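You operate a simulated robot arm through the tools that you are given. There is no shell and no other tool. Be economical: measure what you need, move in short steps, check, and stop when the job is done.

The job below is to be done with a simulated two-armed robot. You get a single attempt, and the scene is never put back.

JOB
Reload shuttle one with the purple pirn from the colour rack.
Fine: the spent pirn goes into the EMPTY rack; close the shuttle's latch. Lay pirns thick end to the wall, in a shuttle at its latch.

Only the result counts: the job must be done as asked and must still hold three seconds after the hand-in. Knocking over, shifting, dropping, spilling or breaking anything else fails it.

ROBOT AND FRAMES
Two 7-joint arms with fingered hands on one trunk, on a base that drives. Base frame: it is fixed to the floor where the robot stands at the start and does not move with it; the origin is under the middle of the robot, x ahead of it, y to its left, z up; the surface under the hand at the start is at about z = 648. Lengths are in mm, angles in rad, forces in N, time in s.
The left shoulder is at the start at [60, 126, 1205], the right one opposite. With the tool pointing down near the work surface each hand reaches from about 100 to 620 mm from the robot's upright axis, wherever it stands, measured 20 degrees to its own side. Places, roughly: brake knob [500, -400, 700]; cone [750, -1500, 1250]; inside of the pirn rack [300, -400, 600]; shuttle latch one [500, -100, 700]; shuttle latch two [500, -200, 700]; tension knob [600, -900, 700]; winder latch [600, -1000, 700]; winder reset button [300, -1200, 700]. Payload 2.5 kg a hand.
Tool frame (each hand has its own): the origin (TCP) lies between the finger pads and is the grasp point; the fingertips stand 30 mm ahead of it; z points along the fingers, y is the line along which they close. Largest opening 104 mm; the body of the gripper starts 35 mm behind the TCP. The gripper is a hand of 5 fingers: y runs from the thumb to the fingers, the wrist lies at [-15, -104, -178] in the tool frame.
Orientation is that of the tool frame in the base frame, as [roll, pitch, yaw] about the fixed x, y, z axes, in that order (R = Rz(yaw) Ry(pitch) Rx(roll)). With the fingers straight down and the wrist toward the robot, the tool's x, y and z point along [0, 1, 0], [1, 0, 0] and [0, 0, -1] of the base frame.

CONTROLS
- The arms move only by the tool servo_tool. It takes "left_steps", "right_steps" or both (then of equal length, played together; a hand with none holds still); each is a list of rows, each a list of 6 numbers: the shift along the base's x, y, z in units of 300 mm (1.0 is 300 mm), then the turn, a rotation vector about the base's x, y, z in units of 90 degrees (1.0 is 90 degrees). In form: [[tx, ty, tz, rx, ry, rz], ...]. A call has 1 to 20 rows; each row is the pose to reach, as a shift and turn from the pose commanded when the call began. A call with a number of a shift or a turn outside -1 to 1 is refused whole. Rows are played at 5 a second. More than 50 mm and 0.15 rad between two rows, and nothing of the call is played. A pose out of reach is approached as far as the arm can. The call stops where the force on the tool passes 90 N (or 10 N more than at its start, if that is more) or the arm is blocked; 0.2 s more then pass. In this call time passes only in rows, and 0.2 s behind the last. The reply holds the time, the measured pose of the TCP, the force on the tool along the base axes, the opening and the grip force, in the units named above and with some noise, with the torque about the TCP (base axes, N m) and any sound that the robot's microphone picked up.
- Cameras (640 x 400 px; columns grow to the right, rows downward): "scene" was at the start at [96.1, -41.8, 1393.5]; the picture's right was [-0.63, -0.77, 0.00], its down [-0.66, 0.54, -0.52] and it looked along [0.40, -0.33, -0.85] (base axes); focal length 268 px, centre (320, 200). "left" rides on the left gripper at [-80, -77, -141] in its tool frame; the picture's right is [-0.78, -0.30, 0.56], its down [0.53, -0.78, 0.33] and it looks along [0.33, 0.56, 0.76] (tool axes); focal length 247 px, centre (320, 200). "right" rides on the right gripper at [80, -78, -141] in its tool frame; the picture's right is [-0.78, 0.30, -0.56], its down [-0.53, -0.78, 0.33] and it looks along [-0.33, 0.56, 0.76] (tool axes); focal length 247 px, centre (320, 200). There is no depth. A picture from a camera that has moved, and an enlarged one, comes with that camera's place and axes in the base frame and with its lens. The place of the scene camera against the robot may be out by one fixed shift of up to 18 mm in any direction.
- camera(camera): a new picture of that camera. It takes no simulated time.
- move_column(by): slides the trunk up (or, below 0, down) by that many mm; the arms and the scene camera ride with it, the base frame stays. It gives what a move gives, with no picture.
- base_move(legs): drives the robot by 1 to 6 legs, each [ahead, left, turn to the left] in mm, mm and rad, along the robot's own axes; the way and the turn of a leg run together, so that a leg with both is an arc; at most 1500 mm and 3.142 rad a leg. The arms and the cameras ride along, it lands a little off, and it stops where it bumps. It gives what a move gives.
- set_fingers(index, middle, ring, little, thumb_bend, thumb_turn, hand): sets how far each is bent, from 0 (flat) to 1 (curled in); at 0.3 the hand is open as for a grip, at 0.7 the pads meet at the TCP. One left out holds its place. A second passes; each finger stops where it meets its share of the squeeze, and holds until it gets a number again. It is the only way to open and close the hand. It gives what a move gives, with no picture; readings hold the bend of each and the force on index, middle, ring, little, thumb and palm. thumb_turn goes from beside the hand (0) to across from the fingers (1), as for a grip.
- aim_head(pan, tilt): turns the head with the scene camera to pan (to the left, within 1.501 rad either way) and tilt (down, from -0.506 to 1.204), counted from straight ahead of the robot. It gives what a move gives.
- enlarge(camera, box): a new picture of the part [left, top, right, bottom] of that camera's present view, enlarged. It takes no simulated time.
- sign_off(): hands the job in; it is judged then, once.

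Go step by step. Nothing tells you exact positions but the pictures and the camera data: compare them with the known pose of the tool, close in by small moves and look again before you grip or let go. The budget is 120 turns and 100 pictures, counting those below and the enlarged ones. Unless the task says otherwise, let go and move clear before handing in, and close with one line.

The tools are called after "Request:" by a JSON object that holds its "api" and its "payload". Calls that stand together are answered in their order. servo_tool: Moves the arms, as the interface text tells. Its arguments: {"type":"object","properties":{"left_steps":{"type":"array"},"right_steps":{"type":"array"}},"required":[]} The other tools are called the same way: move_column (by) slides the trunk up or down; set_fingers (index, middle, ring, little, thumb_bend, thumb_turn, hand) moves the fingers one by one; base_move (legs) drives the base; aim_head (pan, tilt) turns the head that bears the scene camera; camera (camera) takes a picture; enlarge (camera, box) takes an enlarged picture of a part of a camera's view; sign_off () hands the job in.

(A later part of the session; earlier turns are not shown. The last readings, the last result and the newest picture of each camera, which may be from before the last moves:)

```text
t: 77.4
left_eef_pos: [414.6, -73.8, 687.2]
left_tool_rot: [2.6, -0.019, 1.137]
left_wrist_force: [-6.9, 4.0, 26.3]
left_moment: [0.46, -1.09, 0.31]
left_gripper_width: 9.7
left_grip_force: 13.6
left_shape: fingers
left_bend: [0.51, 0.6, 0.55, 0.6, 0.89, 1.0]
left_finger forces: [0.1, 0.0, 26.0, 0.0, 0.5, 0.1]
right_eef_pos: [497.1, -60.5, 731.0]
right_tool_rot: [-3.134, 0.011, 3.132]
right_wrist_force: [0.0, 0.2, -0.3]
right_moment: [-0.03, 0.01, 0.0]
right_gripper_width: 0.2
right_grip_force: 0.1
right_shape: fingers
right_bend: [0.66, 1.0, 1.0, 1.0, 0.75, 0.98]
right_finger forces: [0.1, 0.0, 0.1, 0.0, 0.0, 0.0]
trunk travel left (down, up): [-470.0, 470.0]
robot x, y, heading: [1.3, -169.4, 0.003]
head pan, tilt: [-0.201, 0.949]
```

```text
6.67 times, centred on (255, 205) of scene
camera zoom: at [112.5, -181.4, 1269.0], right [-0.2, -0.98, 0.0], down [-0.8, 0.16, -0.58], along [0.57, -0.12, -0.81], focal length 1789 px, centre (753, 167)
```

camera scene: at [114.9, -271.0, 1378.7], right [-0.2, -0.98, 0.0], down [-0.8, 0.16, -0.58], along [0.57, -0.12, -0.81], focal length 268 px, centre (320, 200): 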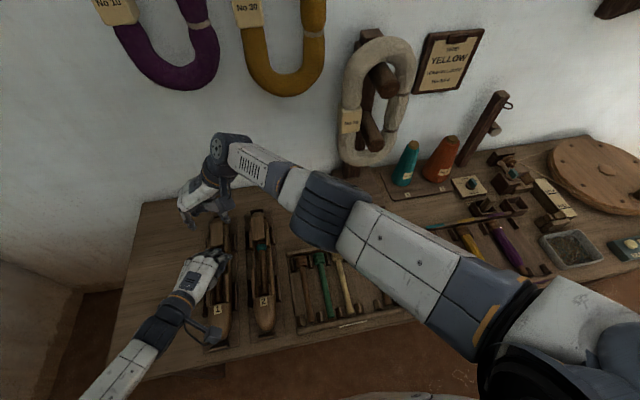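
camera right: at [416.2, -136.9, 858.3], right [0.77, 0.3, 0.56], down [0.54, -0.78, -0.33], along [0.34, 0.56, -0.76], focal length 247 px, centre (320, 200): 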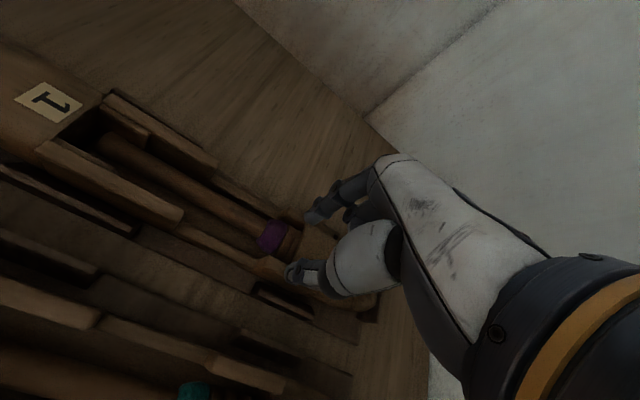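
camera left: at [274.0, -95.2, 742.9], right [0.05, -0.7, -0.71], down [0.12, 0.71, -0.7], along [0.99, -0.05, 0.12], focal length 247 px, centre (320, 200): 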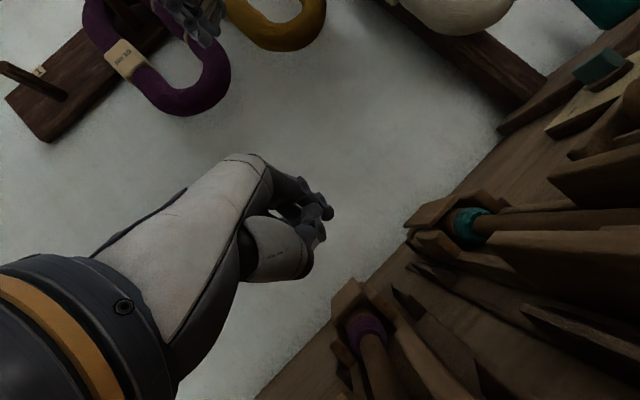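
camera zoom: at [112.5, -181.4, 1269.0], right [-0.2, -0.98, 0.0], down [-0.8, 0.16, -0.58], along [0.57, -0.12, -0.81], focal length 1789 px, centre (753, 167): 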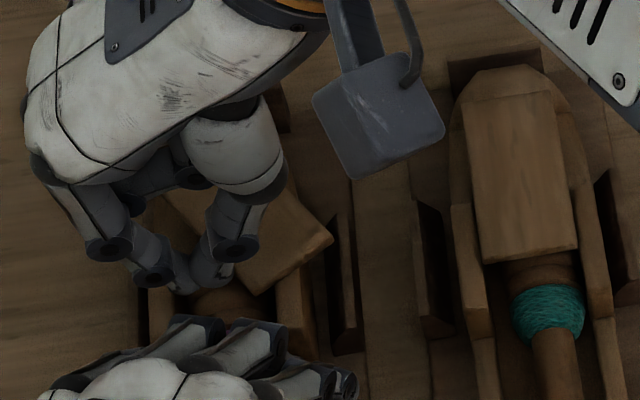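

The lid is actually a swivel: it has turned about 35° toward -y. I'll now push it further round with the closed pinch from its left side.

Request:
{"api": "servo_tool", "payload": {"right_steps": [[-0.03, 0.06, 0.01, 0, 0, 0], [-0.03, 0.06, -0.02, 0, 0, 0], [-0.03, 0.06, -0.038, 0, 0, 0], [-0.02, 0.03, -0.038, 0, 0, 0], [-0.005, 0, -0.038, 0, 0, 0], [0.0, -0.03, -0.038, 0, 0, 0], [0.01, -0.06, -0.038, 0, 0, 0]]}}

Request:
{"api": "enlarge", "payload": {"camera": "scene", "box": [215, 175, 295, 235]}}

```text
t: 79.0
left_eef_pos: [413.8, -73.1, 687.2]
left_tool_rot: [2.601, -0.02, 1.138]
left_wrist_force: [-6.2, 4.4, 26.4]
left_moment: [0.43, -1.01, 0.29]
left_gripper_width: 10.3
left_grip_force: 12.7
left_shape: fingers
left_bend: [0.51, 0.6, 0.55, 0.6, 0.89, 1.0]
left_finger forces: [0.0, 0.1, 25.7, 0.0, 0.6, 0.0]
right_eef_pos: [499.8, -76.3, 719.1]
right_tool_rot: [-3.134, 0.015, 3.131]
right_wrist_force: [0.2, 0.6, 0.2]
right_moment: [0.0, 0.01, 0.04]
right_gripper_width: 0.0
right_grip_force: 0.1
right_shape: fingers
right_bend: [0.66, 1.0, 1.0, 1.0, 0.75, 0.98]
right_finger forces: [0.1, 0.0, 0.0, 0.1, 0.0, 0.1]
trunk travel left (down, up): [-470.0, 470.0]
robot x, y, heading: [2.7, -166.6, 0.001]
head pan, tilt: [-0.201, 0.949]
```

```text
6.67 times, centred on (255, 205) of scene
camera zoom: at [112.5, -181.5, 1269.0], right [-0.2, -0.98, 0.0], down [-0.8, 0.16, -0.58], along [0.57, -0.12, -0.81], focal length 1789 px, centre (753, 167)
```

zoom: 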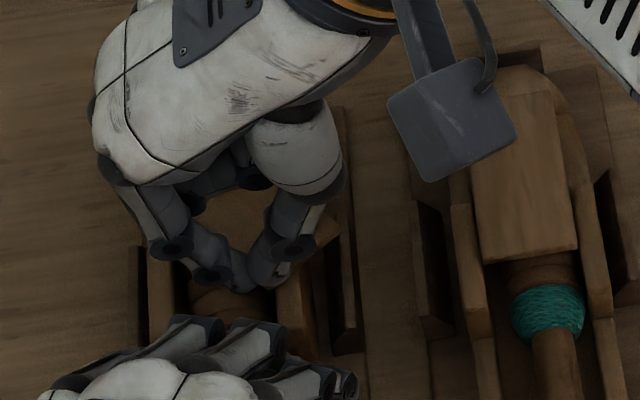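

Request:
{"api": "servo_tool", "payload": {"right_steps": [[0.01, -0.025, 0, 0, 0, 0], [0.025, -0.05, 0, 0, 0, 0], [0.04, -0.07, 0, 0, 0, 0], [0.06, -0.085, 0, 0, 0, 0], [0.08, -0.09, 0, 0, 0, 0]]}}

Request:
{"api": "enlarge", "payload": {"camera": "right", "box": [200, 140, 360, 300]}}

Request:
{"api": "enlarge", "payload": {"camera": "scene", "box": [215, 175, 295, 235]}}

```text
t: 80.2
left_eef_pos: [413.5, -73.4, 687.5]
left_tool_rot: [2.601, -0.02, 1.138]
left_wrist_force: [-7.3, 3.9, 25.7]
left_moment: [0.43, -1.06, 0.29]
left_gripper_width: 10.3
left_grip_force: 13.2
left_shape: fingers
left_bend: [0.51, 0.6, 0.55, 0.6, 0.89, 1.0]
left_finger forces: [0.0, 0.0, 25.8, 0.0, 0.5, 0.1]
right_eef_pos: [524.1, -104.5, 719.2]
right_tool_rot: [-3.137, 0.014, 3.129]
right_wrist_force: [0.1, 0.4, -0.1]
right_moment: [0.01, 0.01, -0.04]
right_gripper_width: 0.0
right_grip_force: 0.0
right_shape: fingers
right_bend: [0.66, 1.0, 1.0, 1.0, 0.75, 0.98]
right_finger forces: [0.1, 0.0, 0.0, 0.0, 0.1, 0.0]
trunk travel left (down, up): [-470.0, 470.0]
robot x, y, heading: [-5.9, -170.0, 0.007]
head pan, tilt: [-0.201, 0.949]
```

```text
2.50 times, centred on (280, 220) of right
camera zoom: at [440.0, -179.3, 861.1], right [0.77, 0.29, 0.57], down [0.53, -0.78, -0.32], along [0.35, 0.55, -0.76], focal length 617 px, centre (420, 150)
```

zoom: 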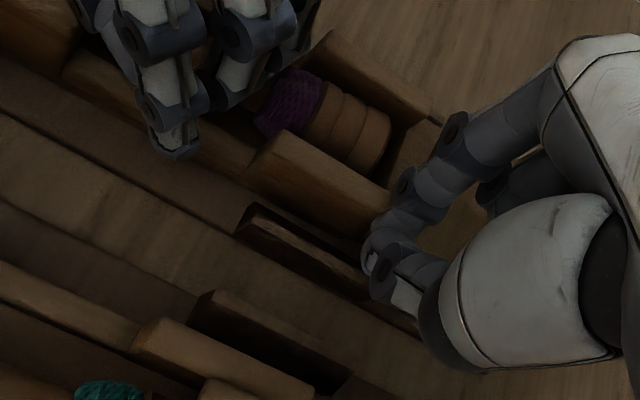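

```text
6.67 times, centred on (255, 205) of scene
camera zoom: at [112.5, -181.4, 1269.0], right [-0.2, -0.98, 0.0], down [-0.8, 0.16, -0.58], along [0.57, -0.12, -0.81], focal length 1789 px, centre (753, 167)
```

zoom: 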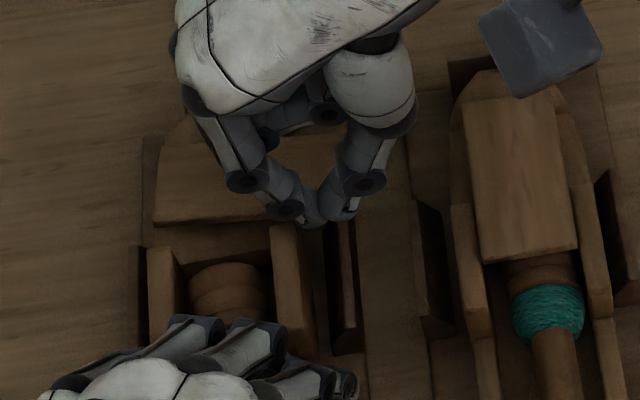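

The latch is fully open and the butt is exposed. I'll retract the left hand up and away, raise the right, and look at the spent pirn.

Request:
{"api": "servo_tool", "payload": {"left_steps": [[0, 0, 0.1, 0, 0, 0], [0, 0, 0.25, 0, 0, 0], [0, 0.1, 0.36, 0, 0, 0], [0, 0.25, 0.4, 0, 0, 0], [0, 0.4, 0.4, 0, 0, 0], [0, 0.55, 0.4, 0, 0, 0], [0, 0.7, 0.4, 0, 0, 0]], "right_steps": [[-0.02, 0.0, 0.1, 0, 0, 0], [-0.05, 0.0, 0.25, 0, 0, 0], [-0.1, 0, 0.4, 0, 0, 0], [-0.2, 0.0, 0.45, 0, 0, 0], [-0.3, 0, 0.45, 0, 0, 0], [-0.35, 0, 0.45, 0, 0, 0], [-0.35, 0, 0.45, 0, 0, 0]]}}

Request:
{"api": "enlarge", "payload": {"camera": "right", "box": [140, 80, 380, 320]}}

Request:
{"api": "enlarge", "payload": {"camera": "scene", "box": [190, 170, 320, 330]}}

```text
t: 81.8
left_eef_pos: [416.3, 137.7, 804.6]
left_tool_rot: [2.612, -0.019, 1.14]
left_wrist_force: [-0.7, 0.7, 0.3]
left_moment: [0.0, 0.02, 0.03]
left_gripper_width: 10.3
left_grip_force: 0.1
left_shape: fingers
left_bend: [0.51, 0.6, 0.6, 0.6, 0.89, 1.0]
left_finger forces: [0.1, 0.0, 0.1, 0.0, 0.0, 0.0]
right_eef_pos: [419.0, -104.1, 852.8]
right_tool_rot: [-3.136, 0.01, 3.129]
right_wrist_force: [-0.7, 0.5, 0.3]
right_moment: [0.0, 0.0, 0.01]
right_gripper_width: 0.0
right_grip_force: 0.1
right_shape: fingers
right_bend: [0.66, 1.0, 1.0, 1.0, 0.75, 0.97]
right_finger forces: [0.0, 0.1, 0.0, 0.1, 0.0, 0.0]
trunk travel left (down, up): [-470.0, 470.0]
robot x, y, heading: [3.5, -168.5, 0.004]
head pan, tilt: [-0.201, 0.949]
```

```text
1.67 times, centred on (260, 200) of right
camera zoom: at [335.5, -179.3, 994.3], right [0.77, 0.29, 0.56], down [0.53, -0.79, -0.32], along [0.35, 0.55, -0.76], focal length 412 px, centre (420, 200)
```

zoom: 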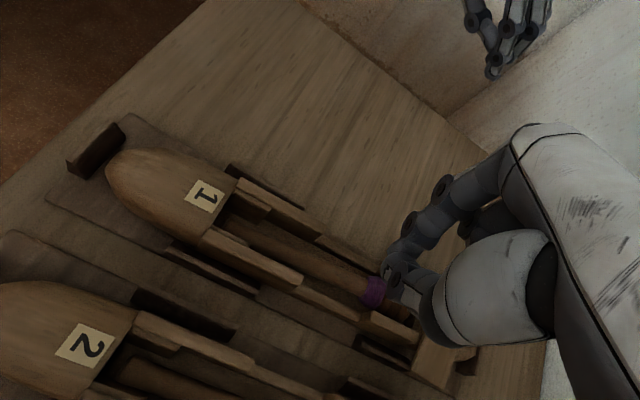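

```text
2.50 times, centred on (255, 250) of scene
camera zoom: at [114.9, -181.2, 1268.7], right [-0.2, -0.98, 0.0], down [-0.8, 0.16, -0.58], along [0.57, -0.12, -0.81], focal length 671 px, centre (482, 75)
```

zoom: 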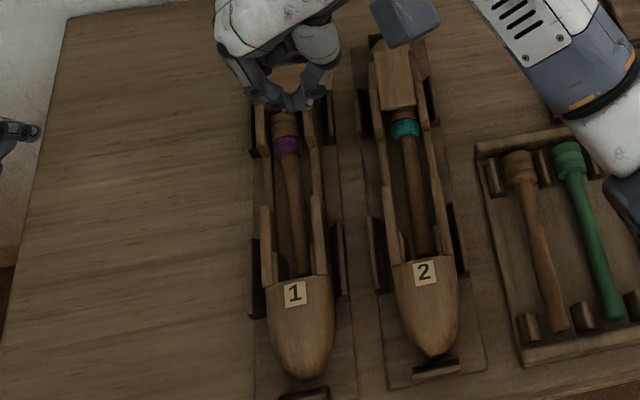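

The spent pirn lies at y≈-60 with the low rails between x≈405–465. I'll grip its shaft there with index, middle and thumb.

Request:
{"api": "set_fingers", "payload": {"hand": "right", "index": 0.53, "middle": 0.53, "thumb_bend": 0.53}}

Request:
{"api": "servo_tool", "payload": {"right_steps": [[0.02, 0.07, -0.1, 0, 0, 0], [0.04, 0.147, -0.2, 0, 0, 0], [0.04, 0.147, -0.32, 0, 0, 0], [0.04, 0.147, -0.42, 0, 0, 0]]}}

Request:
{"api": "enlarge", "payload": {"camera": "right", "box": [200, 120, 400, 320]}}

Request:
{"api": "enlarge", "payload": {"camera": "scene", "box": [210, 180, 310, 270]}}

```text
t: 82.8
left_eef_pos: [416.1, 138.0, 804.0]
left_tool_rot: [2.613, -0.019, 1.14]
left_wrist_force: [-0.1, 0.3, 0.7]
left_moment: [0.04, -0.02, 0.0]
left_gripper_width: 10.1
left_grip_force: 0.0
left_shape: fingers
left_bend: [0.51, 0.6, 0.6, 0.6, 0.89, 1.0]
left_finger forces: [0.1, 0.0, 0.0, 0.0, 0.0, 0.1]
right_eef_pos: [418.9, -105.4, 851.5]
right_tool_rot: [-3.134, 0.011, 3.129]
right_wrist_force: [0.3, -0.2, 0.2]
right_moment: [-0.02, -0.03, -0.04]
right_gripper_width: 43.7
right_grip_force: 0.0
right_shape: fingers
right_bend: [0.53, 0.53, 1.0, 1.0, 0.53, 0.98]
right_finger forces: [0.1, 0.0, 0.1, 0.0, 0.0, 0.0]
trunk travel left (down, up): [-470.0, 470.0]
robot x, y, heading: [4.5, -168.3, -0.0]
head pan, tilt: [-0.201, 0.949]
```

```text
t: 83.8
left_eef_pos: [415.6, 137.1, 803.9]
left_tool_rot: [2.612, -0.018, 1.139]
left_wrist_force: [-0.1, 0.0, -0.2]
left_moment: [0.01, -0.02, 0.02]
left_gripper_width: 9.9
left_grip_force: 0.0
left_shape: fingers
left_bend: [0.51, 0.6, 0.6, 0.6, 0.89, 1.0]
left_finger forces: [0.1, 0.0, 0.1, 0.0, 0.1, 0.0]
right_eef_pos: [432.7, -59.9, 727.3]
right_tool_rot: [-3.133, 0.01, 3.128]
right_wrist_force: [1.3, 0.4, 0.6]
right_moment: [-0.03, 0.0, -0.01]
right_gripper_width: 43.9
right_grip_force: 0.1
right_shape: fingers
right_bend: [0.53, 0.53, 1.0, 1.0, 0.53, 0.98]
right_finger forces: [0.1, 0.1, 0.0, 0.0, 0.0, 0.1]
trunk travel left (down, up): [-470.0, 470.0]
robot x, y, heading: [0.9, -170.8, 0.001]
head pan, tilt: [-0.201, 0.949]
```

```text
2.00 times, centred on (300, 220) of right
camera zoom: at [348.1, -134.9, 869.2], right [0.77, 0.29, 0.56], down [0.53, -0.79, -0.32], along [0.35, 0.55, -0.76], focal length 494 px, centre (360, 160)
```

zoom: 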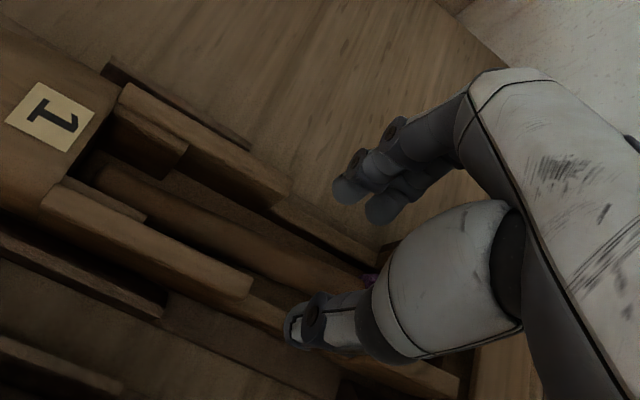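

```text
4.44 times, centred on (260, 225) of scene
camera zoom: at [114.9, -181.3, 1268.7], right [-0.2, -0.98, 0.0], down [-0.8, 0.16, -0.58], along [0.57, -0.12, -0.81], focal length 1192 px, centre (587, 89)
```

zoom: 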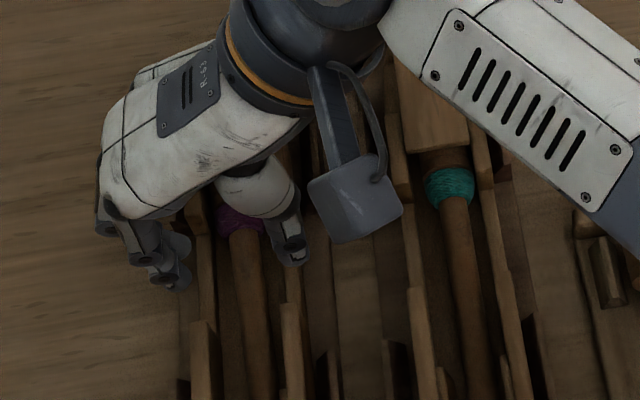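

Request:
{"api": "servo_tool", "payload": {"right_steps": [[0, 0, -0.03, 0, 0, 0], [0, 0, -0.05, 0, 0, 0], [0, 0, -0.065, 0, 0, 0], [0, 0, -0.08, 0, 0, 0]]}}

Request:
{"api": "set_fingers", "payload": {"hand": "right", "index": 0.61, "middle": 0.61, "thumb_bend": 0.61}}

```text
t: 84.8
left_eef_pos: [416.8, 139.4, 804.3]
left_tool_rot: [2.616, -0.019, 1.14]
left_wrist_force: [0.1, -0.2, 0.5]
left_moment: [0.0, -0.01, -0.02]
left_gripper_width: 10.0
left_grip_force: 0.1
left_shape: fingers
left_bend: [0.51, 0.6, 0.6, 0.6, 0.89, 1.0]
left_finger forces: [0.0, 0.0, 0.1, 0.0, 0.0, 0.1]
right_eef_pos: [432.2, -60.7, 703.3]
right_tool_rot: [-3.136, 0.011, 3.133]
right_wrist_force: [-0.6, -0.7, -1.2]
right_moment: [0.03, -0.01, -0.02]
right_gripper_width: 43.8
right_grip_force: 0.0
right_shape: fingers
right_bend: [0.53, 0.53, 1.0, 1.0, 0.53, 0.98]
right_finger forces: [0.0, 0.0, 0.1, 0.1, 0.1, 0.1]
trunk travel left (down, up): [-470.0, 470.0]
robot x, y, heading: [-1.5, -167.6, 0.003]
head pan, tilt: [-0.201, 0.949]
```

```text
t: 85.8
left_eef_pos: [415.6, 139.0, 803.6]
left_tool_rot: [2.614, -0.019, 1.139]
left_wrist_force: [-0.1, -0.5, -0.8]
left_moment: [0.0, -0.02, 0.0]
left_gripper_width: 10.0
left_grip_force: 0.0
left_shape: fingers
left_bend: [0.51, 0.6, 0.6, 0.6, 0.89, 1.0]
left_finger forces: [0.1, 0.0, 0.0, 0.1, 0.0, 0.0]
right_eef_pos: [432.9, -59.2, 704.1]
right_tool_rot: [-3.134, 0.01, 3.129]
right_wrist_force: [0.0, -0.7, 0.1]
right_moment: [0.0, 0.03, 0.03]
right_gripper_width: 24.2
right_grip_force: 0.0
right_shape: fingers
right_bend: [0.61, 0.61, 1.0, 1.0, 0.61, 0.98]
right_finger forces: [0.0, 0.1, 0.1, 0.0, 0.1, 0.0]
trunk travel left (down, up): [-470.0, 470.0]
robot x, y, heading: [-0.4, -166.8, 0.003]
head pan, tilt: [-0.201, 0.949]
```

Request:
{"api": "servo_tool", "payload": {"right_steps": [[0, 0, -0.012, 0, 0, 0], [0, 0, -0.024, 0, 0, 0]]}}

Request:
{"api": "set_fingers", "payload": {"hand": "right", "index": 0.72, "middle": 0.72, "thumb_bend": 0.72}}

Request:
{"api": "enlarge", "payload": {"camera": "right", "box": [240, 140, 380, 280]}}

```text
t: 86.4
left_eef_pos: [415.0, 137.6, 804.1]
left_tool_rot: [2.614, -0.019, 1.14]
left_wrist_force: [-0.2, 0.7, 0.5]
left_moment: [0.03, -0.02, 0.04]
left_gripper_width: 10.1
left_grip_force: 0.0
left_shape: fingers
left_bend: [0.51, 0.6, 0.6, 0.6, 0.89, 1.0]
left_finger forces: [0.0, 0.1, 0.1, 0.0, 0.1, 0.0]
right_eef_pos: [433.1, -59.9, 696.0]
right_tool_rot: [-3.137, 0.011, 3.13]
right_wrist_force: [0.8, -0.1, 2.5]
right_moment: [0.02, 0.01, 0.0]
right_gripper_width: 23.4
right_grip_force: 2.0
right_shape: fingers
right_bend: [0.61, 0.61, 1.0, 1.0, 0.61, 0.98]
right_finger forces: [3.0, 0.1, 0.0, 0.0, 0.0, 0.0]
trunk travel left (down, up): [-470.0, 470.0]
robot x, y, heading: [0.2, -172.0, 0.0]
head pan, tilt: [-0.201, 0.949]
```

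```text
t: 87.4
left_eef_pos: [415.4, 139.2, 802.9]
left_tool_rot: [2.614, -0.019, 1.14]
left_wrist_force: [0.6, -0.2, 0.7]
left_moment: [0.0, 0.01, 0.01]
left_gripper_width: 10.2
left_grip_force: 0.0
left_shape: fingers
left_bend: [0.51, 0.6, 0.6, 0.6, 0.89, 1.0]
left_finger forces: [0.0, 0.1, 0.1, 0.0, 0.0, 0.1]
right_eef_pos: [433.9, -58.8, 696.6]
right_tool_rot: [-3.136, 0.01, 3.131]
right_wrist_force: [-0.6, 1.2, 0.2]
right_moment: [0.01, 0.0, 0.1]
right_gripper_width: 9.4
right_grip_force: 7.2
right_shape: fingers
right_bend: [0.71, 0.67, 1.0, 1.0, 0.66, 0.97]
right_finger forces: [3.8, 3.4, 0.0, 0.0, 6.4, 0.1]
trunk travel left (down, up): [-470.0, 470.0]
robot x, y, heading: [-2.9, -164.3, -0.0]
head pan, tilt: [-0.201, 0.949]
```

```text
2.86 times, centred on (310, 210) of right
camera zoom: at [349.0, -134.5, 837.7], right [0.77, 0.29, 0.56], down [0.53, -0.79, -0.32], along [0.35, 0.55, -0.76], focal length 706 px, centre (349, 171)
```

zoom: 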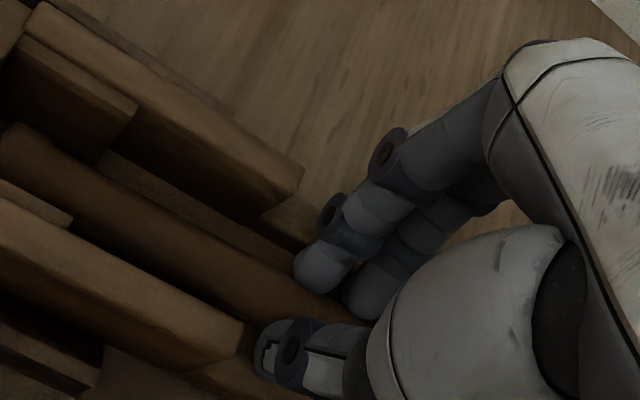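

Request:
{"api": "set_fingers", "payload": {"hand": "right", "index": 0.82, "middle": 0.82, "thumb_bend": 0.82}}

Request:
{"api": "servo_tool", "payload": {"right_steps": [[0, 0, 0.02, 0, 0, 0], [0, 0, 0.05, 0, 0, 0], [0, 0, 0.09, 0, 0, 0], [0, 0, 0.13, 0, 0, 0]]}}

Request:
{"api": "camera", "payload": {"camera": "right"}}

Request:
{"api": "enlarge", "payload": {"camera": "scene", "box": [200, 170, 320, 310]}}

```text
t: 88.4
left_eef_pos: [416.4, 138.8, 803.8]
left_tool_rot: [2.614, -0.02, 1.14]
left_wrist_force: [0.7, -0.2, 0.3]
left_moment: [-0.02, -0.01, -0.03]
left_gripper_width: 10.1
left_grip_force: 0.1
left_shape: fingers
left_bend: [0.51, 0.6, 0.6, 0.6, 0.89, 1.0]
left_finger forces: [0.1, 0.1, 0.1, 0.1, 0.1, 0.1]
right_eef_pos: [433.8, -59.1, 695.5]
right_tool_rot: [-3.133, 0.009, 3.13]
right_wrist_force: [0.3, -1.8, 0.8]
right_moment: [-0.05, 0.0, 0.01]
right_gripper_width: 0.1
right_grip_force: 0.1
right_shape: fingers
right_bend: [0.8, 0.82, 1.0, 1.0, 0.73, 0.97]
right_finger forces: [0.0, 0.0, 0.1, 0.0, 0.1, 0.0]
trunk travel left (down, up): [-470.0, 470.0]
robot x, y, heading: [1.7, -169.5, -0.0]
head pan, tilt: [-0.201, 0.949]
```

```text
t: 89.4
left_eef_pos: [415.2, 138.2, 805.2]
left_tool_rot: [2.614, -0.019, 1.142]
left_wrist_force: [-0.9, -0.9, -0.7]
left_moment: [0.03, 0.03, 0.02]
left_gripper_width: 10.4
left_grip_force: 0.1
left_shape: fingers
left_bend: [0.51, 0.6, 0.6, 0.6, 0.89, 1.0]
left_finger forces: [0.0, 0.0, 0.1, 0.0, 0.1, 0.2]
right_eef_pos: [433.5, -60.2, 735.7]
right_tool_rot: [-3.137, 0.011, 3.128]
right_wrist_force: [0.6, -0.4, -0.3]
right_moment: [-0.02, 0.02, 0.03]
right_gripper_width: 0.3
right_grip_force: 0.0
right_shape: fingers
right_bend: [0.8, 0.82, 1.0, 1.0, 0.73, 0.97]
right_finger forces: [0.0, 0.0, 0.1, 0.1, 0.1, 0.0]
trunk travel left (down, up): [-470.0, 470.0]
robot x, y, heading: [1.6, -168.0, -0.003]
head pan, tilt: [-0.201, 0.949]
```

```text
28 pictures are left
camera right: at [349.3, -134.5, 876.8], right [0.77, 0.29, 0.56], down [0.53, -0.78, -0.32], along [0.35, 0.55, -0.76], focal length 247 px, centre (320, 200)
```

right: 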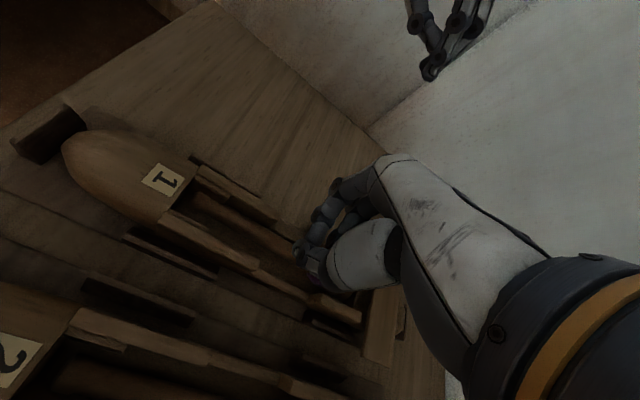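

```text
2.86 times, centred on (260, 240) of scene
camera zoom: at [114.8, -181.2, 1268.7], right [-0.2, -0.98, 0.0], down [-0.8, 0.16, -0.58], along [0.57, -0.12, -0.81], focal length 767 px, centre (491, 86)
```

zoom: 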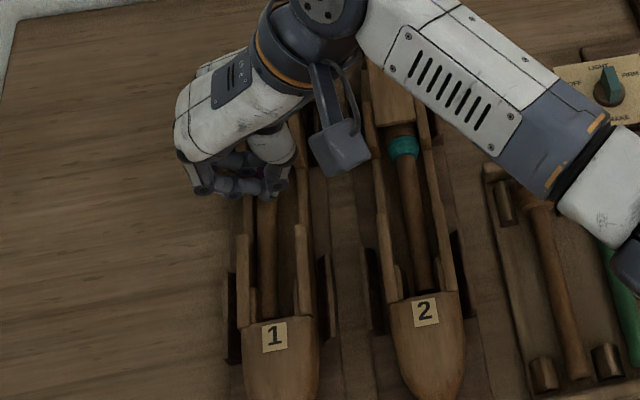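

The fingers closed above the shaft's widest part and slid off; the pirn stayed put. I'll reopen, go ~7 mm deeper with a narrower opening, and use contact forces to guide.

Request:
{"api": "set_fingers", "payload": {"hand": "right", "index": 0.61, "middle": 0.6, "thumb_bend": 0.61}}

Request:
{"api": "servo_tool", "payload": {"right_steps": [[0, -0.004, -0.06, 0, 0, 0], [0, -0.006, -0.11, 0, 0, 0], [0, -0.006, -0.13, 0, 0, 0], [0, -0.006, -0.145, 0, 0, 0]]}}

```text
t: 90.4
left_eef_pos: [414.7, 137.8, 803.6]
left_tool_rot: [2.615, -0.019, 1.142]
left_wrist_force: [0.4, -0.1, -0.6]
left_moment: [-0.01, -0.03, 0.0]
left_gripper_width: 10.1
left_grip_force: 0.1
left_shape: fingers
left_bend: [0.51, 0.6, 0.6, 0.6, 0.89, 1.0]
left_finger forces: [0.0, 0.0, 0.0, 0.0, 0.0, 0.1]
right_eef_pos: [433.4, -60.2, 735.3]
right_tool_rot: [-3.135, 0.011, 3.129]
right_wrist_force: [-0.5, 0.4, 0.4]
right_moment: [0.01, -0.01, 0.0]
right_gripper_width: 23.3
right_grip_force: 0.0
right_shape: fingers
right_bend: [0.61, 0.6, 1.0, 1.0, 0.61, 0.97]
right_finger forces: [0.0, 0.0, 0.0, 0.0, 0.1, 0.0]
trunk travel left (down, up): [-470.0, 470.0]
robot x, y, heading: [1.6, -165.1, -0.002]
head pan, tilt: [-0.201, 0.949]
```

```text
t: 91.4
left_eef_pos: [415.7, 138.0, 804.6]
left_tool_rot: [2.611, -0.021, 1.138]
left_wrist_force: [-0.2, 0.8, -0.5]
left_moment: [0.01, 0.02, -0.03]
left_gripper_width: 10.1
left_grip_force: 0.2
left_shape: fingers
left_bend: [0.51, 0.6, 0.6, 0.6, 0.89, 1.0]
left_finger forces: [0.0, 0.0, 0.1, 0.0, 0.0, 0.0]
right_eef_pos: [433.2, -60.2, 697.1]
right_tool_rot: [3.139, 0.017, 3.132]
right_wrist_force: [-2.5, -1.4, 24.4]
right_moment: [-0.15, 0.28, 0.06]
right_gripper_width: 22.5
right_grip_force: 12.3
right_shape: fingers
right_bend: [0.63, 0.61, 1.0, 1.0, 0.61, 0.97]
right_finger forces: [11.4, 1.0, 0.1, 0.0, 12.2, 0.1]
trunk travel left (down, up): [-470.0, 470.0]
robot x, y, heading: [-3.1, -168.0, 0.005]
head pan, tilt: [-0.201, 0.949]
```

Both tips bottomed on the low rails (tip z≈667), so the thin shaft can't be gripped below its middle. I'll shift to the thicker band near x≈461, where the same depth reaches its widest part.

Request:
{"api": "servo_tool", "payload": {"right_steps": [[0, 0, 0.04, 0, 0, 0], [0.04, 0, 0.07, 0, 0, 0], [0.092, 0.002, 0.07, 0, 0, 0]]}}

Request:
{"api": "set_fingers", "payload": {"hand": "right", "index": 0.56, "middle": 1, "thumb_bend": 0.56}}

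Request:
{"api": "servo_tool", "payload": {"right_steps": [[0, 0, -0.02, 0, 0, 0], [0, 0, -0.035, 0, 0, 0], [0, 0, -0.047, 0, 0, 0]]}}

Request:
{"api": "enlarge", "payload": {"camera": "right", "box": [240, 140, 380, 280]}}

```text
t: 92.2
left_eef_pos: [415.4, 138.3, 804.0]
left_tool_rot: [2.615, -0.02, 1.141]
left_wrist_force: [0.1, -0.2, -0.4]
left_moment: [0.0, -0.01, -0.03]
left_gripper_width: 10.1
left_grip_force: 0.0
left_shape: fingers
left_bend: [0.51, 0.6, 0.6, 0.6, 0.89, 1.0]
left_finger forces: [0.1, 0.0, 0.0, 0.0, 0.0, 0.0]
right_eef_pos: [458.9, -60.5, 712.9]
right_tool_rot: [-3.134, 0.005, 3.132]
right_wrist_force: [-7.6, 0.2, 0.5]
right_moment: [-0.01, 0.21, 0.15]
right_gripper_width: 23.6
right_grip_force: 4.0
right_shape: fingers
right_bend: [0.61, 0.6, 1.0, 1.0, 0.61, 0.97]
right_finger forces: [0.0, 7.8, 0.1, 0.0, 0.0, 0.1]
trunk travel left (down, up): [-470.0, 470.0]
robot x, y, heading: [2.4, -172.8, 0.002]
head pan, tilt: [-0.201, 0.949]
```

```text
t: 93.2
left_eef_pos: [415.0, 137.7, 803.5]
left_tool_rot: [2.615, -0.02, 1.142]
left_wrist_force: [0.2, -0.3, 0.9]
left_moment: [-0.02, 0.05, 0.01]
left_gripper_width: 10.1
left_grip_force: 0.0
left_shape: fingers
left_bend: [0.51, 0.6, 0.6, 0.6, 0.89, 1.0]
left_finger forces: [0.1, 0.0, 0.0, 0.1, 0.1, 0.0]
right_eef_pos: [459.8, -60.3, 712.1]
right_tool_rot: [-3.135, 0.01, 3.129]
right_wrist_force: [0.1, -1.0, 0.4]
right_moment: [0.01, 0.0, -0.01]
right_gripper_width: 35.9
right_grip_force: 0.1
right_shape: fingers
right_bend: [0.56, 1.0, 1.0, 1.0, 0.56, 0.97]
right_finger forces: [0.1, 0.0, 0.0, 0.0, 0.1, 0.1]
trunk travel left (down, up): [-470.0, 470.0]
robot x, y, heading: [3.2, -171.0, 0.005]
head pan, tilt: [-0.201, 0.949]
```

```text
t: 94.0
left_eef_pos: [415.1, 138.8, 802.9]
left_tool_rot: [2.614, -0.02, 1.141]
left_wrist_force: [0.0, -0.1, 0.4]
left_moment: [-0.03, -0.01, 0.03]
left_gripper_width: 10.2
left_grip_force: 0.1
left_shape: fingers
left_bend: [0.51, 0.6, 0.6, 0.6, 0.89, 1.0]
left_finger forces: [0.0, 0.1, 0.0, 0.1, 0.1, 0.0]
right_eef_pos: [461.4, -60.5, 698.4]
right_tool_rot: [-3.135, 0.012, 3.129]
right_wrist_force: [-0.5, -0.2, 0.2]
right_moment: [0.0, 0.0, 0.03]
right_gripper_width: 36.0
right_grip_force: 0.1
right_shape: fingers
right_bend: [0.56, 1.0, 1.0, 1.0, 0.56, 0.97]
right_finger forces: [0.1, 0.1, 0.0, 0.1, 0.0, 0.0]
trunk travel left (down, up): [-470.0, 470.0]
robot x, y, heading: [-3.9, -171.0, 0.006]
head pan, tilt: [-0.201, 0.949]
```

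```text
2.86 times, centred on (310, 210) of right
camera zoom: at [376.6, -135.9, 840.1], right [0.77, 0.29, 0.56], down [0.53, -0.79, -0.32], along [0.35, 0.55, -0.76], focal length 706 px, centre (349, 171)
```

zoom: 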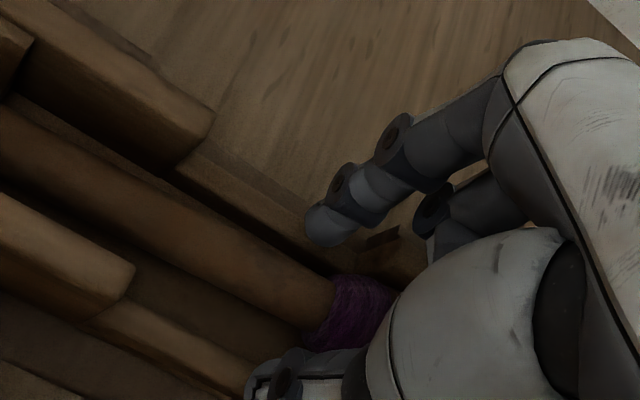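

Request:
{"api": "servo_tool", "payload": {"right_steps": [[0.006, 0, -0.006, 0, 0, 0], [0.01, 0, -0.01, 0, 0, 0]]}}

Request:
{"api": "set_fingers", "payload": {"hand": "right", "index": 0.68, "thumb_bend": 0.68}}

```text
t: 94.6
left_eef_pos: [415.2, 138.6, 804.7]
left_tool_rot: [2.613, -0.02, 1.14]
left_wrist_force: [0.2, -0.1, -0.1]
left_moment: [0.02, 0.0, 0.0]
left_gripper_width: 10.3
left_grip_force: 0.0
left_shape: fingers
left_bend: [0.51, 0.6, 0.6, 0.6, 0.89, 1.0]
left_finger forces: [0.0, 0.0, 0.0, 0.0, 0.0, 0.0]
right_eef_pos: [462.2, -61.0, 694.9]
right_tool_rot: [-3.137, 0.009, 3.132]
right_wrist_force: [-1.0, 0.3, 2.0]
right_moment: [0.02, 0.05, 0.01]
right_gripper_width: 35.8
right_grip_force: 0.9
right_shape: fingers
right_bend: [0.56, 1.0, 1.0, 1.0, 0.56, 0.97]
right_finger forces: [1.9, 0.0, 0.0, 0.0, 0.3, 0.1]
trunk travel left (down, up): [-470.0, 470.0]
robot x, y, heading: [0.1, -169.2, -0.0]
head pan, tilt: [-0.201, 0.949]
```

```text
t: 95.6
left_eef_pos: [416.3, 139.0, 803.5]
left_tool_rot: [2.613, -0.02, 1.142]
left_wrist_force: [0.1, 0.1, 0.0]
left_moment: [-0.01, -0.02, 0.04]
left_gripper_width: 10.0
left_grip_force: 0.1
left_shape: fingers
left_bend: [0.51, 0.6, 0.6, 0.6, 0.89, 1.0]
left_finger forces: [0.0, 0.0, 0.1, 0.0, 0.1, 0.0]
right_eef_pos: [463.4, -59.0, 695.4]
right_tool_rot: [-3.136, 0.012, 3.13]
right_wrist_force: [0.8, 6.5, 1.8]
right_moment: [0.32, 0.01, -0.08]
right_gripper_width: 20.0
right_grip_force: 4.8
right_shape: fingers
right_bend: [0.58, 1.0, 1.0, 1.0, 0.67, 0.97]
right_finger forces: [8.2, 0.0, 0.0, 0.0, 0.6, 0.0]
trunk travel left (down, up): [-470.0, 470.0]
robot x, y, heading: [1.7, -167.6, -0.001]
head pan, tilt: [-0.201, 0.949]
```

Request:
{"api": "set_fingers", "payload": {"hand": "right", "index": 0.56, "thumb_bend": 0.56}}

Request:
{"api": "servo_tool", "payload": {"right_steps": [[0, 0, 0.01, 0, 0, 0], [0, 0, 0.015, 0, 0, 0]]}}

Request:
{"api": "set_fingers", "payload": {"hand": "right", "index": 0.68, "thumb_bend": 0.68}}

```text
t: 96.6
left_eef_pos: [414.9, 137.8, 804.9]
left_tool_rot: [2.616, -0.019, 1.139]
left_wrist_force: [0.2, 0.1, -0.4]
left_moment: [0.04, 0.02, -0.02]
left_gripper_width: 10.0
left_grip_force: 0.1
left_shape: fingers
left_bend: [0.51, 0.6, 0.6, 0.6, 0.89, 1.0]
left_finger forces: [0.0, 0.1, 0.0, 0.0, 0.0, 0.0]
right_eef_pos: [463.7, -60.4, 695.5]
right_tool_rot: [-3.137, 0.012, 3.131]
right_wrist_force: [0.3, 0.9, 9.6]
right_moment: [-0.21, 0.07, 0.01]
right_gripper_width: 32.2
right_grip_force: 4.0
right_shape: fingers
right_bend: [0.57, 1.0, 1.0, 1.0, 0.58, 0.98]
right_finger forces: [0.8, 0.0, 0.0, 0.1, 8.6, 0.1]
trunk travel left (down, up): [-470.0, 470.0]
robot x, y, heading: [1.3, -168.2, 0.001]
head pan, tilt: [-0.201, 0.949]
```

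```text
t: 97.2
left_eef_pos: [414.9, 137.8, 803.6]
left_tool_rot: [2.613, -0.019, 1.139]
left_wrist_force: [0.6, 0.3, 0.0]
left_moment: [-0.05, 0.0, -0.01]
left_gripper_width: 10.0
left_grip_force: 0.1
left_shape: fingers
left_bend: [0.51, 0.6, 0.6, 0.6, 0.89, 1.0]
left_finger forces: [0.0, 0.0, 0.1, 0.0, 0.0, 0.0]
right_eef_pos: [463.5, -61.5, 699.2]
right_tool_rot: [-3.132, 0.008, 3.132]
right_wrist_force: [0.5, 0.4, -0.4]
right_moment: [-0.02, 0.0, 0.0]
right_gripper_width: 36.2
right_grip_force: 0.1
right_shape: fingers
right_bend: [0.56, 1.0, 1.0, 1.0, 0.56, 0.98]
right_finger forces: [0.0, 0.0, 0.0, 0.0, 0.0, 0.0]
trunk travel left (down, up): [-470.0, 470.0]
robot x, y, heading: [1.6, -166.0, 0.001]
head pan, tilt: [-0.201, 0.949]
```

```text
t: 98.2
left_eef_pos: [416.2, 138.6, 802.5]
left_tool_rot: [2.614, -0.019, 1.14]
left_wrist_force: [0.5, -0.6, 0.0]
left_moment: [0.0, 0.01, 0.0]
left_gripper_width: 10.1
left_grip_force: 0.0
left_shape: fingers
left_bend: [0.51, 0.6, 0.6, 0.6, 0.89, 1.0]
left_finger forces: [0.0, 0.0, 0.0, 0.0, 0.0, 0.0]
right_eef_pos: [462.8, -60.5, 699.0]
right_tool_rot: [-3.136, 0.009, 3.129]
right_wrist_force: [0.5, -0.4, 0.9]
right_moment: [-0.02, 0.0, 0.0]
right_gripper_width: 9.7
right_grip_force: 1.0
right_shape: fingers
right_bend: [0.67, 1.0, 1.0, 1.0, 0.66, 0.98]
right_finger forces: [0.8, 0.1, 0.0, 0.0, 0.8, 0.0]
trunk travel left (down, up): [-470.0, 470.0]
robot x, y, heading: [0.3, -164.3, 0.0]
head pan, tilt: [-0.201, 0.949]
```

The band's top is at tip height, so the pirn sits lower than I assumed. I'll try threading the tips into the ~11 mm gaps beside the shaft using an 18–19 mm opening, centred at y≈-60.

Request:
{"api": "set_fingers", "payload": {"hand": "right", "index": 0.632, "thumb_bend": 0.632}}

Request:
{"api": "servo_tool", "payload": {"right_steps": [[0, 0, 0.04, 0, 0, 0], [-0.06, 0, 0.04, 0, 0, 0], [-0.107, 0.001, 0.04, 0, 0, 0], [-0.107, 0.001, 0.01, 0, 0, 0], [-0.107, 0.001, -0.01, 0, 0, 0], [-0.107, 0.001, -0.022, 0, 0, 0]]}}

```text
t: 99.2
left_eef_pos: [416.2, 138.2, 803.5]
left_tool_rot: [2.614, -0.02, 1.14]
left_wrist_force: [-0.2, 0.8, 0.3]
left_moment: [0.0, 0.02, -0.03]
left_gripper_width: 10.1
left_grip_force: 0.1
left_shape: fingers
left_bend: [0.51, 0.6, 0.6, 0.6, 0.89, 1.0]
left_finger forces: [0.0, 0.1, 0.0, 0.0, 0.0, 0.0]
right_eef_pos: [463.1, -61.0, 699.6]
right_tool_rot: [-3.134, 0.011, 3.129]
right_wrist_force: [-0.8, 0.1, 0.0]
right_moment: [-0.02, 0.0, 0.03]
right_gripper_width: 18.0
right_grip_force: 0.0
right_shape: fingers
right_bend: [0.63, 1.0, 1.0, 1.0, 0.63, 0.98]
right_finger forces: [0.0, 0.0, 0.1, 0.0, 0.1, 0.0]
trunk travel left (down, up): [-470.0, 470.0]
robot x, y, heading: [4.3, -171.4, 0.008]
head pan, tilt: [-0.201, 0.949]
```

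```text
t: 100.6
left_eef_pos: [415.4, 138.1, 804.7]
left_tool_rot: [2.612, -0.02, 1.138]
left_wrist_force: [0.8, -0.3, -0.5]
left_moment: [0.03, -0.01, 0.02]
left_gripper_width: 10.1
left_grip_force: 0.0
left_shape: fingers
left_bend: [0.51, 0.6, 0.6, 0.6, 0.89, 1.0]
left_finger forces: [0.1, 0.1, 0.0, 0.1, 0.0, 0.0]
right_eef_pos: [431.2, -60.0, 696.4]
right_tool_rot: [-3.141, 0.014, 3.129]
right_wrist_force: [-2.0, -2.0, 15.3]
right_moment: [-0.18, 0.22, 0.03]
right_gripper_width: 17.3
right_grip_force: 7.8
right_shape: fingers
right_bend: [0.64, 1.0, 1.0, 1.0, 0.63, 0.97]
right_finger forces: [5.3, 0.0, 0.0, 0.0, 10.5, 0.1]
trunk travel left (down, up): [-470.0, 470.0]
robot x, y, heading: [2.1, -170.4, 0.0]
head pan, tilt: [-0.201, 0.949]
```

Request:
{"api": "enlarge", "payload": {"camera": "right", "box": [260, 170, 350, 260]}}

```text
4.44 times, centred on (305, 215) of right
camera zoom: at [346.8, -135.3, 836.9], right [0.77, 0.29, 0.57], down [0.53, -0.78, -0.32], along [0.35, 0.55, -0.76], focal length 1098 px, centre (387, 133)
```

zoom: 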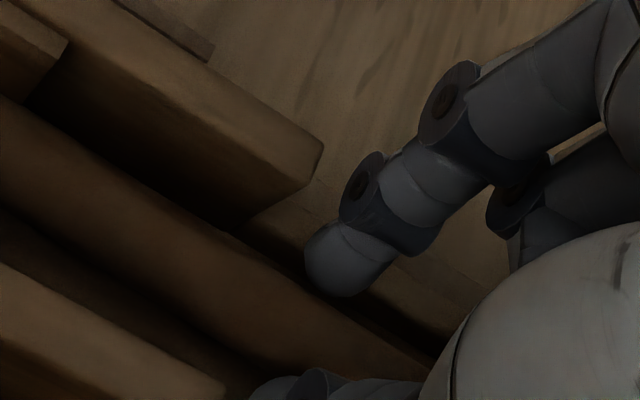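

The shaft is about 18 mm wide and the tips are riding on it. A 20–21 mm opening may just slip between shaft and rails; I'll try that.

Request:
{"api": "servo_tool", "payload": {"right_steps": [[0, 0, 0.03, 0, 0, 0], [0, 0, 0.04, 0, 0, 0]]}}

Request:
{"api": "set_fingers", "payload": {"hand": "right", "index": 0.622, "thumb_bend": 0.622}}

Request:
{"api": "servo_tool", "payload": {"right_steps": [[0, 0, -0.02, 0, 0, 0], [0, 0, -0.035, 0, 0, 0], [0, 0, -0.05, 0, 0, 0], [0, 0, -0.06, 0, 0, 0]]}}

```text
t: 101.2
left_eef_pos: [415.6, 138.5, 802.2]
left_tool_rot: [2.615, -0.019, 1.142]
left_wrist_force: [0.0, -0.5, -0.8]
left_moment: [0.02, 0.02, 0.01]
left_gripper_width: 10.0
left_grip_force: 0.1
left_shape: fingers
left_bend: [0.51, 0.6, 0.6, 0.6, 0.89, 1.0]
left_finger forces: [0.0, 0.1, 0.0, 0.0, 0.1, 0.0]
right_eef_pos: [431.0, -59.8, 704.1]
right_tool_rot: [-3.136, 0.011, 3.128]
right_wrist_force: [-1.0, -0.2, 0.1]
right_moment: [0.01, 0.0, 0.0]
right_gripper_width: 18.3
right_grip_force: 0.1
right_shape: fingers
right_bend: [0.63, 1.0, 1.0, 1.0, 0.63, 0.97]
right_finger forces: [0.0, 0.0, 0.1, 0.0, 0.0, 0.1]
trunk travel left (down, up): [-470.0, 470.0]
robot x, y, heading: [0.6, -169.0, 0.003]
head pan, tilt: [-0.201, 0.949]
```

```text
t: 102.2
left_eef_pos: [415.9, 138.3, 803.6]
left_tool_rot: [2.615, -0.02, 1.141]
left_wrist_force: [0.5, 0.2, 0.0]
left_moment: [0.01, 0.0, 0.03]
left_gripper_width: 10.1
left_grip_force: 0.0
left_shape: fingers
left_bend: [0.51, 0.6, 0.6, 0.6, 0.89, 1.0]
left_finger forces: [0.0, 0.1, 0.0, 0.0, 0.1, 0.0]
right_eef_pos: [432.0, -60.2, 706.3]
right_tool_rot: [-3.136, 0.012, 3.13]
right_wrist_force: [0.6, 0.4, 0.3]
right_moment: [-0.03, 0.04, 0.01]
right_gripper_width: 20.7
right_grip_force: 0.0
right_shape: fingers
right_bend: [0.62, 1.0, 1.0, 1.0, 0.62, 0.97]
right_finger forces: [0.1, 0.0, 0.0, 0.0, 0.0, 0.1]
trunk travel left (down, up): [-470.0, 470.0]
robot x, y, heading: [1.9, -166.3, 0.0]
head pan, tilt: [-0.201, 0.949]
```

```text
t: 103.2
left_eef_pos: [413.4, 138.1, 806.6]
left_tool_rot: [2.61, -0.021, 1.14]
left_wrist_force: [-0.7, 0.2, -0.6]
left_moment: [-0.01, 0.01, 0.01]
left_gripper_width: 9.9
left_grip_force: 0.1
left_shape: fingers
left_bend: [0.51, 0.6, 0.6, 0.6, 0.89, 1.0]
left_finger forces: [0.1, 0.0, 0.0, 0.0, 0.1, 0.0]
right_eef_pos: [432.5, -58.0, 695.5]
right_tool_rot: [3.133, 0.025, 3.13]
right_wrist_force: [-1.7, -3.7, 46.5]
right_moment: [-1.15, 0.52, 0.03]
right_gripper_width: 20.6
right_grip_force: 23.3
right_shape: fingers
right_bend: [0.64, 1.0, 1.0, 1.0, 0.64, 0.97]
right_finger forces: [3.6, 0.0, 0.0, 0.1, 43.0, 0.1]
trunk travel left (down, up): [-470.0, 470.0]
robot x, y, heading: [0.3, -166.9, 0.0]
head pan, tilt: [-0.201, 0.949]
```

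The thumb hits the right rail hard, so I'll back up a little and look from the front with the scene camera to see the gap geometry.

Request:
{"api": "servo_tool", "payload": {"right_steps": [[0, 0, 0.02, 0, 0, 0], [0, 0, 0.04, 0, 0, 0]]}}

Request:
{"api": "enlarge", "payload": {"camera": "scene", "box": [225, 200, 275, 240]}}

```text
t: 103.8
left_eef_pos: [416.4, 138.3, 803.8]
left_tool_rot: [2.614, -0.02, 1.142]
left_wrist_force: [-0.1, -0.1, 0.1]
left_moment: [0.0, 0.02, 0.0]
left_gripper_width: 10.1
left_grip_force: 0.0
left_shape: fingers
left_bend: [0.51, 0.6, 0.6, 0.6, 0.89, 1.0]
left_finger forces: [0.0, 0.1, 0.0, 0.0, 0.0, 0.1]
right_eef_pos: [429.0, -62.3, 696.3]
right_tool_rot: [-3.13, 0.009, 3.13]
right_wrist_force: [2.2, 1.8, 6.2]
right_moment: [0.21, 0.01, -0.05]
right_gripper_width: 22.2
right_grip_force: 4.0
right_shape: fingers
right_bend: [0.61, 1.0, 1.0, 1.0, 0.62, 0.97]
right_finger forces: [7.8, 0.0, 0.0, 0.1, 0.1, 0.0]
trunk travel left (down, up): [-470.0, 470.0]
robot x, y, heading: [3.9, -170.3, 0.001]
head pan, tilt: [-0.201, 0.949]
```

```text
10.00 times, centred on (250, 220) of scene
camera zoom: at [114.5, -181.2, 1268.3], right [-0.2, -0.98, 0.0], down [-0.8, 0.16, -0.58], along [0.57, -0.12, -0.81], focal length 2683 px, centre (1020, 0)
```

zoom: 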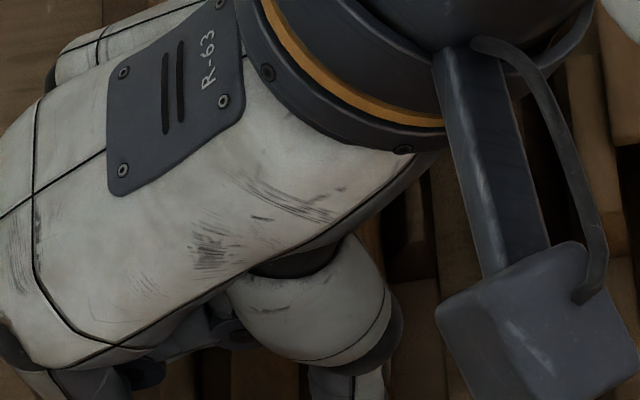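

Request:
{"api": "enlarge", "payload": {"camera": "scene", "box": [235, 228, 285, 268]}}

```text
10.00 times, centred on (260, 248) of scene
camera zoom: at [114.5, -181.2, 1268.3], right [-0.2, -0.98, 0.0], down [-0.8, 0.16, -0.58], along [0.57, -0.12, -0.81], focal length 2683 px, centre (920, -280)
```

zoom: 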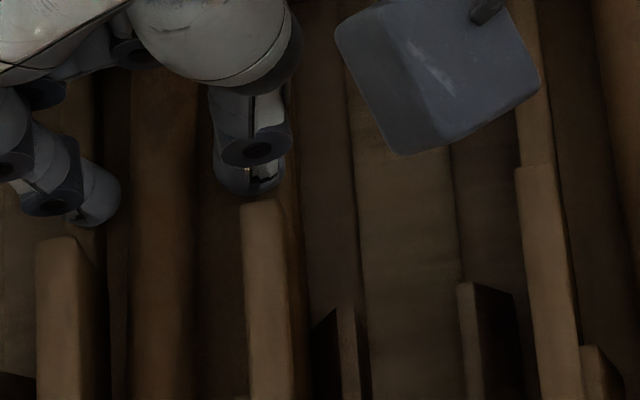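

Now it's clear: fingertips (~14 mm) rest on the rails, about 7 mm and 12 mm gaps beside the shaft. I'll use the thicker band with tips just at rail height, squeeze, and lift slowly.

Request:
{"api": "servo_tool", "payload": {"right_steps": [[0, 0.003, 0.04, 0, 0, 0], [0.05, 0.005, 0.06, 0, 0, 0], [0.115, 0.006, 0.06, 0, 0, 0]]}}

Request:
{"api": "set_fingers", "payload": {"hand": "right", "index": 0.58, "thumb_bend": 0.58}}

Request:
{"api": "servo_tool", "payload": {"right_steps": [[0, 0, -0.03, 0, 0, 0], [0, 0, -0.045, 0, 0, 0], [0, 0, -0.055, 0, 0, 0]]}}

```text
t: 104.6
left_eef_pos: [415.1, 138.5, 804.0]
left_tool_rot: [2.614, -0.02, 1.14]
left_wrist_force: [0.1, -0.6, 0.1]
left_moment: [0.0, 0.02, 0.04]
left_gripper_width: 9.9
left_grip_force: 0.0
left_shape: fingers
left_bend: [0.51, 0.6, 0.6, 0.6, 0.89, 1.0]
left_finger forces: [0.0, 0.0, 0.0, 0.0, 0.0, 0.0]
right_eef_pos: [465.9, -59.4, 717.4]
right_tool_rot: [-3.134, 0.01, 3.129]
right_wrist_force: [0.2, -0.2, -0.6]
right_moment: [0.02, 0.0, 0.02]
right_gripper_width: 20.9
right_grip_force: 0.1
right_shape: fingers
right_bend: [0.62, 1.0, 1.0, 1.0, 0.62, 0.97]
right_finger forces: [0.0, 0.0, 0.0, 0.0, 0.1, 0.1]
trunk travel left (down, up): [-470.0, 470.0]
robot x, y, heading: [-1.2, -167.7, 0.004]
head pan, tilt: [-0.201, 0.949]
```

```text
t: 105.6
left_eef_pos: [416.0, 138.2, 804.5]
left_tool_rot: [2.615, -0.02, 1.14]
left_wrist_force: [0.6, 0.5, 0.1]
left_moment: [0.01, 0.0, -0.05]
left_gripper_width: 10.3
left_grip_force: 0.0
left_shape: fingers
left_bend: [0.51, 0.6, 0.6, 0.6, 0.89, 1.0]
left_finger forces: [0.0, 0.0, 0.1, 0.0, 0.0, 0.0]
right_eef_pos: [464.0, -59.0, 718.0]
right_tool_rot: [-3.135, 0.011, 3.128]
right_wrist_force: [-0.3, 1.0, -0.6]
right_moment: [0.01, 0.02, -0.01]
right_gripper_width: 33.6
right_grip_force: 0.0
right_shape: fingers
right_bend: [0.57, 1.0, 1.0, 1.0, 0.57, 0.97]
right_finger forces: [0.0, 0.0, 0.1, 0.1, 0.0, 0.0]
trunk travel left (down, up): [-470.0, 470.0]
robot x, y, heading: [-1.5, -167.6, 0.002]
head pan, tilt: [-0.201, 0.949]
```

```text
t: 106.4
left_eef_pos: [415.8, 138.1, 803.4]
left_tool_rot: [2.614, -0.019, 1.141]
left_wrist_force: [-0.7, 0.7, -1.0]
left_moment: [0.01, 0.02, 0.02]
left_gripper_width: 10.2
left_grip_force: 0.1
left_shape: fingers
left_bend: [0.51, 0.6, 0.6, 0.6, 0.89, 1.0]
left_finger forces: [0.1, 0.1, 0.0, 0.1, 0.1, 0.0]
right_eef_pos: [465.6, -59.1, 701.0]
right_tool_rot: [-3.136, 0.01, 3.13]
right_wrist_force: [0.5, -0.3, 0.4]
right_moment: [-0.03, 0.03, 0.0]
right_gripper_width: 33.8
right_grip_force: 0.2
right_shape: fingers
right_bend: [0.57, 1.0, 1.0, 1.0, 0.57, 0.97]
right_finger forces: [0.0, 0.1, 0.0, 0.1, 0.0, 0.1]
trunk travel left (down, up): [-470.0, 470.0]
robot x, y, heading: [-1.5, -169.3, 0.004]
head pan, tilt: [-0.201, 0.949]
```

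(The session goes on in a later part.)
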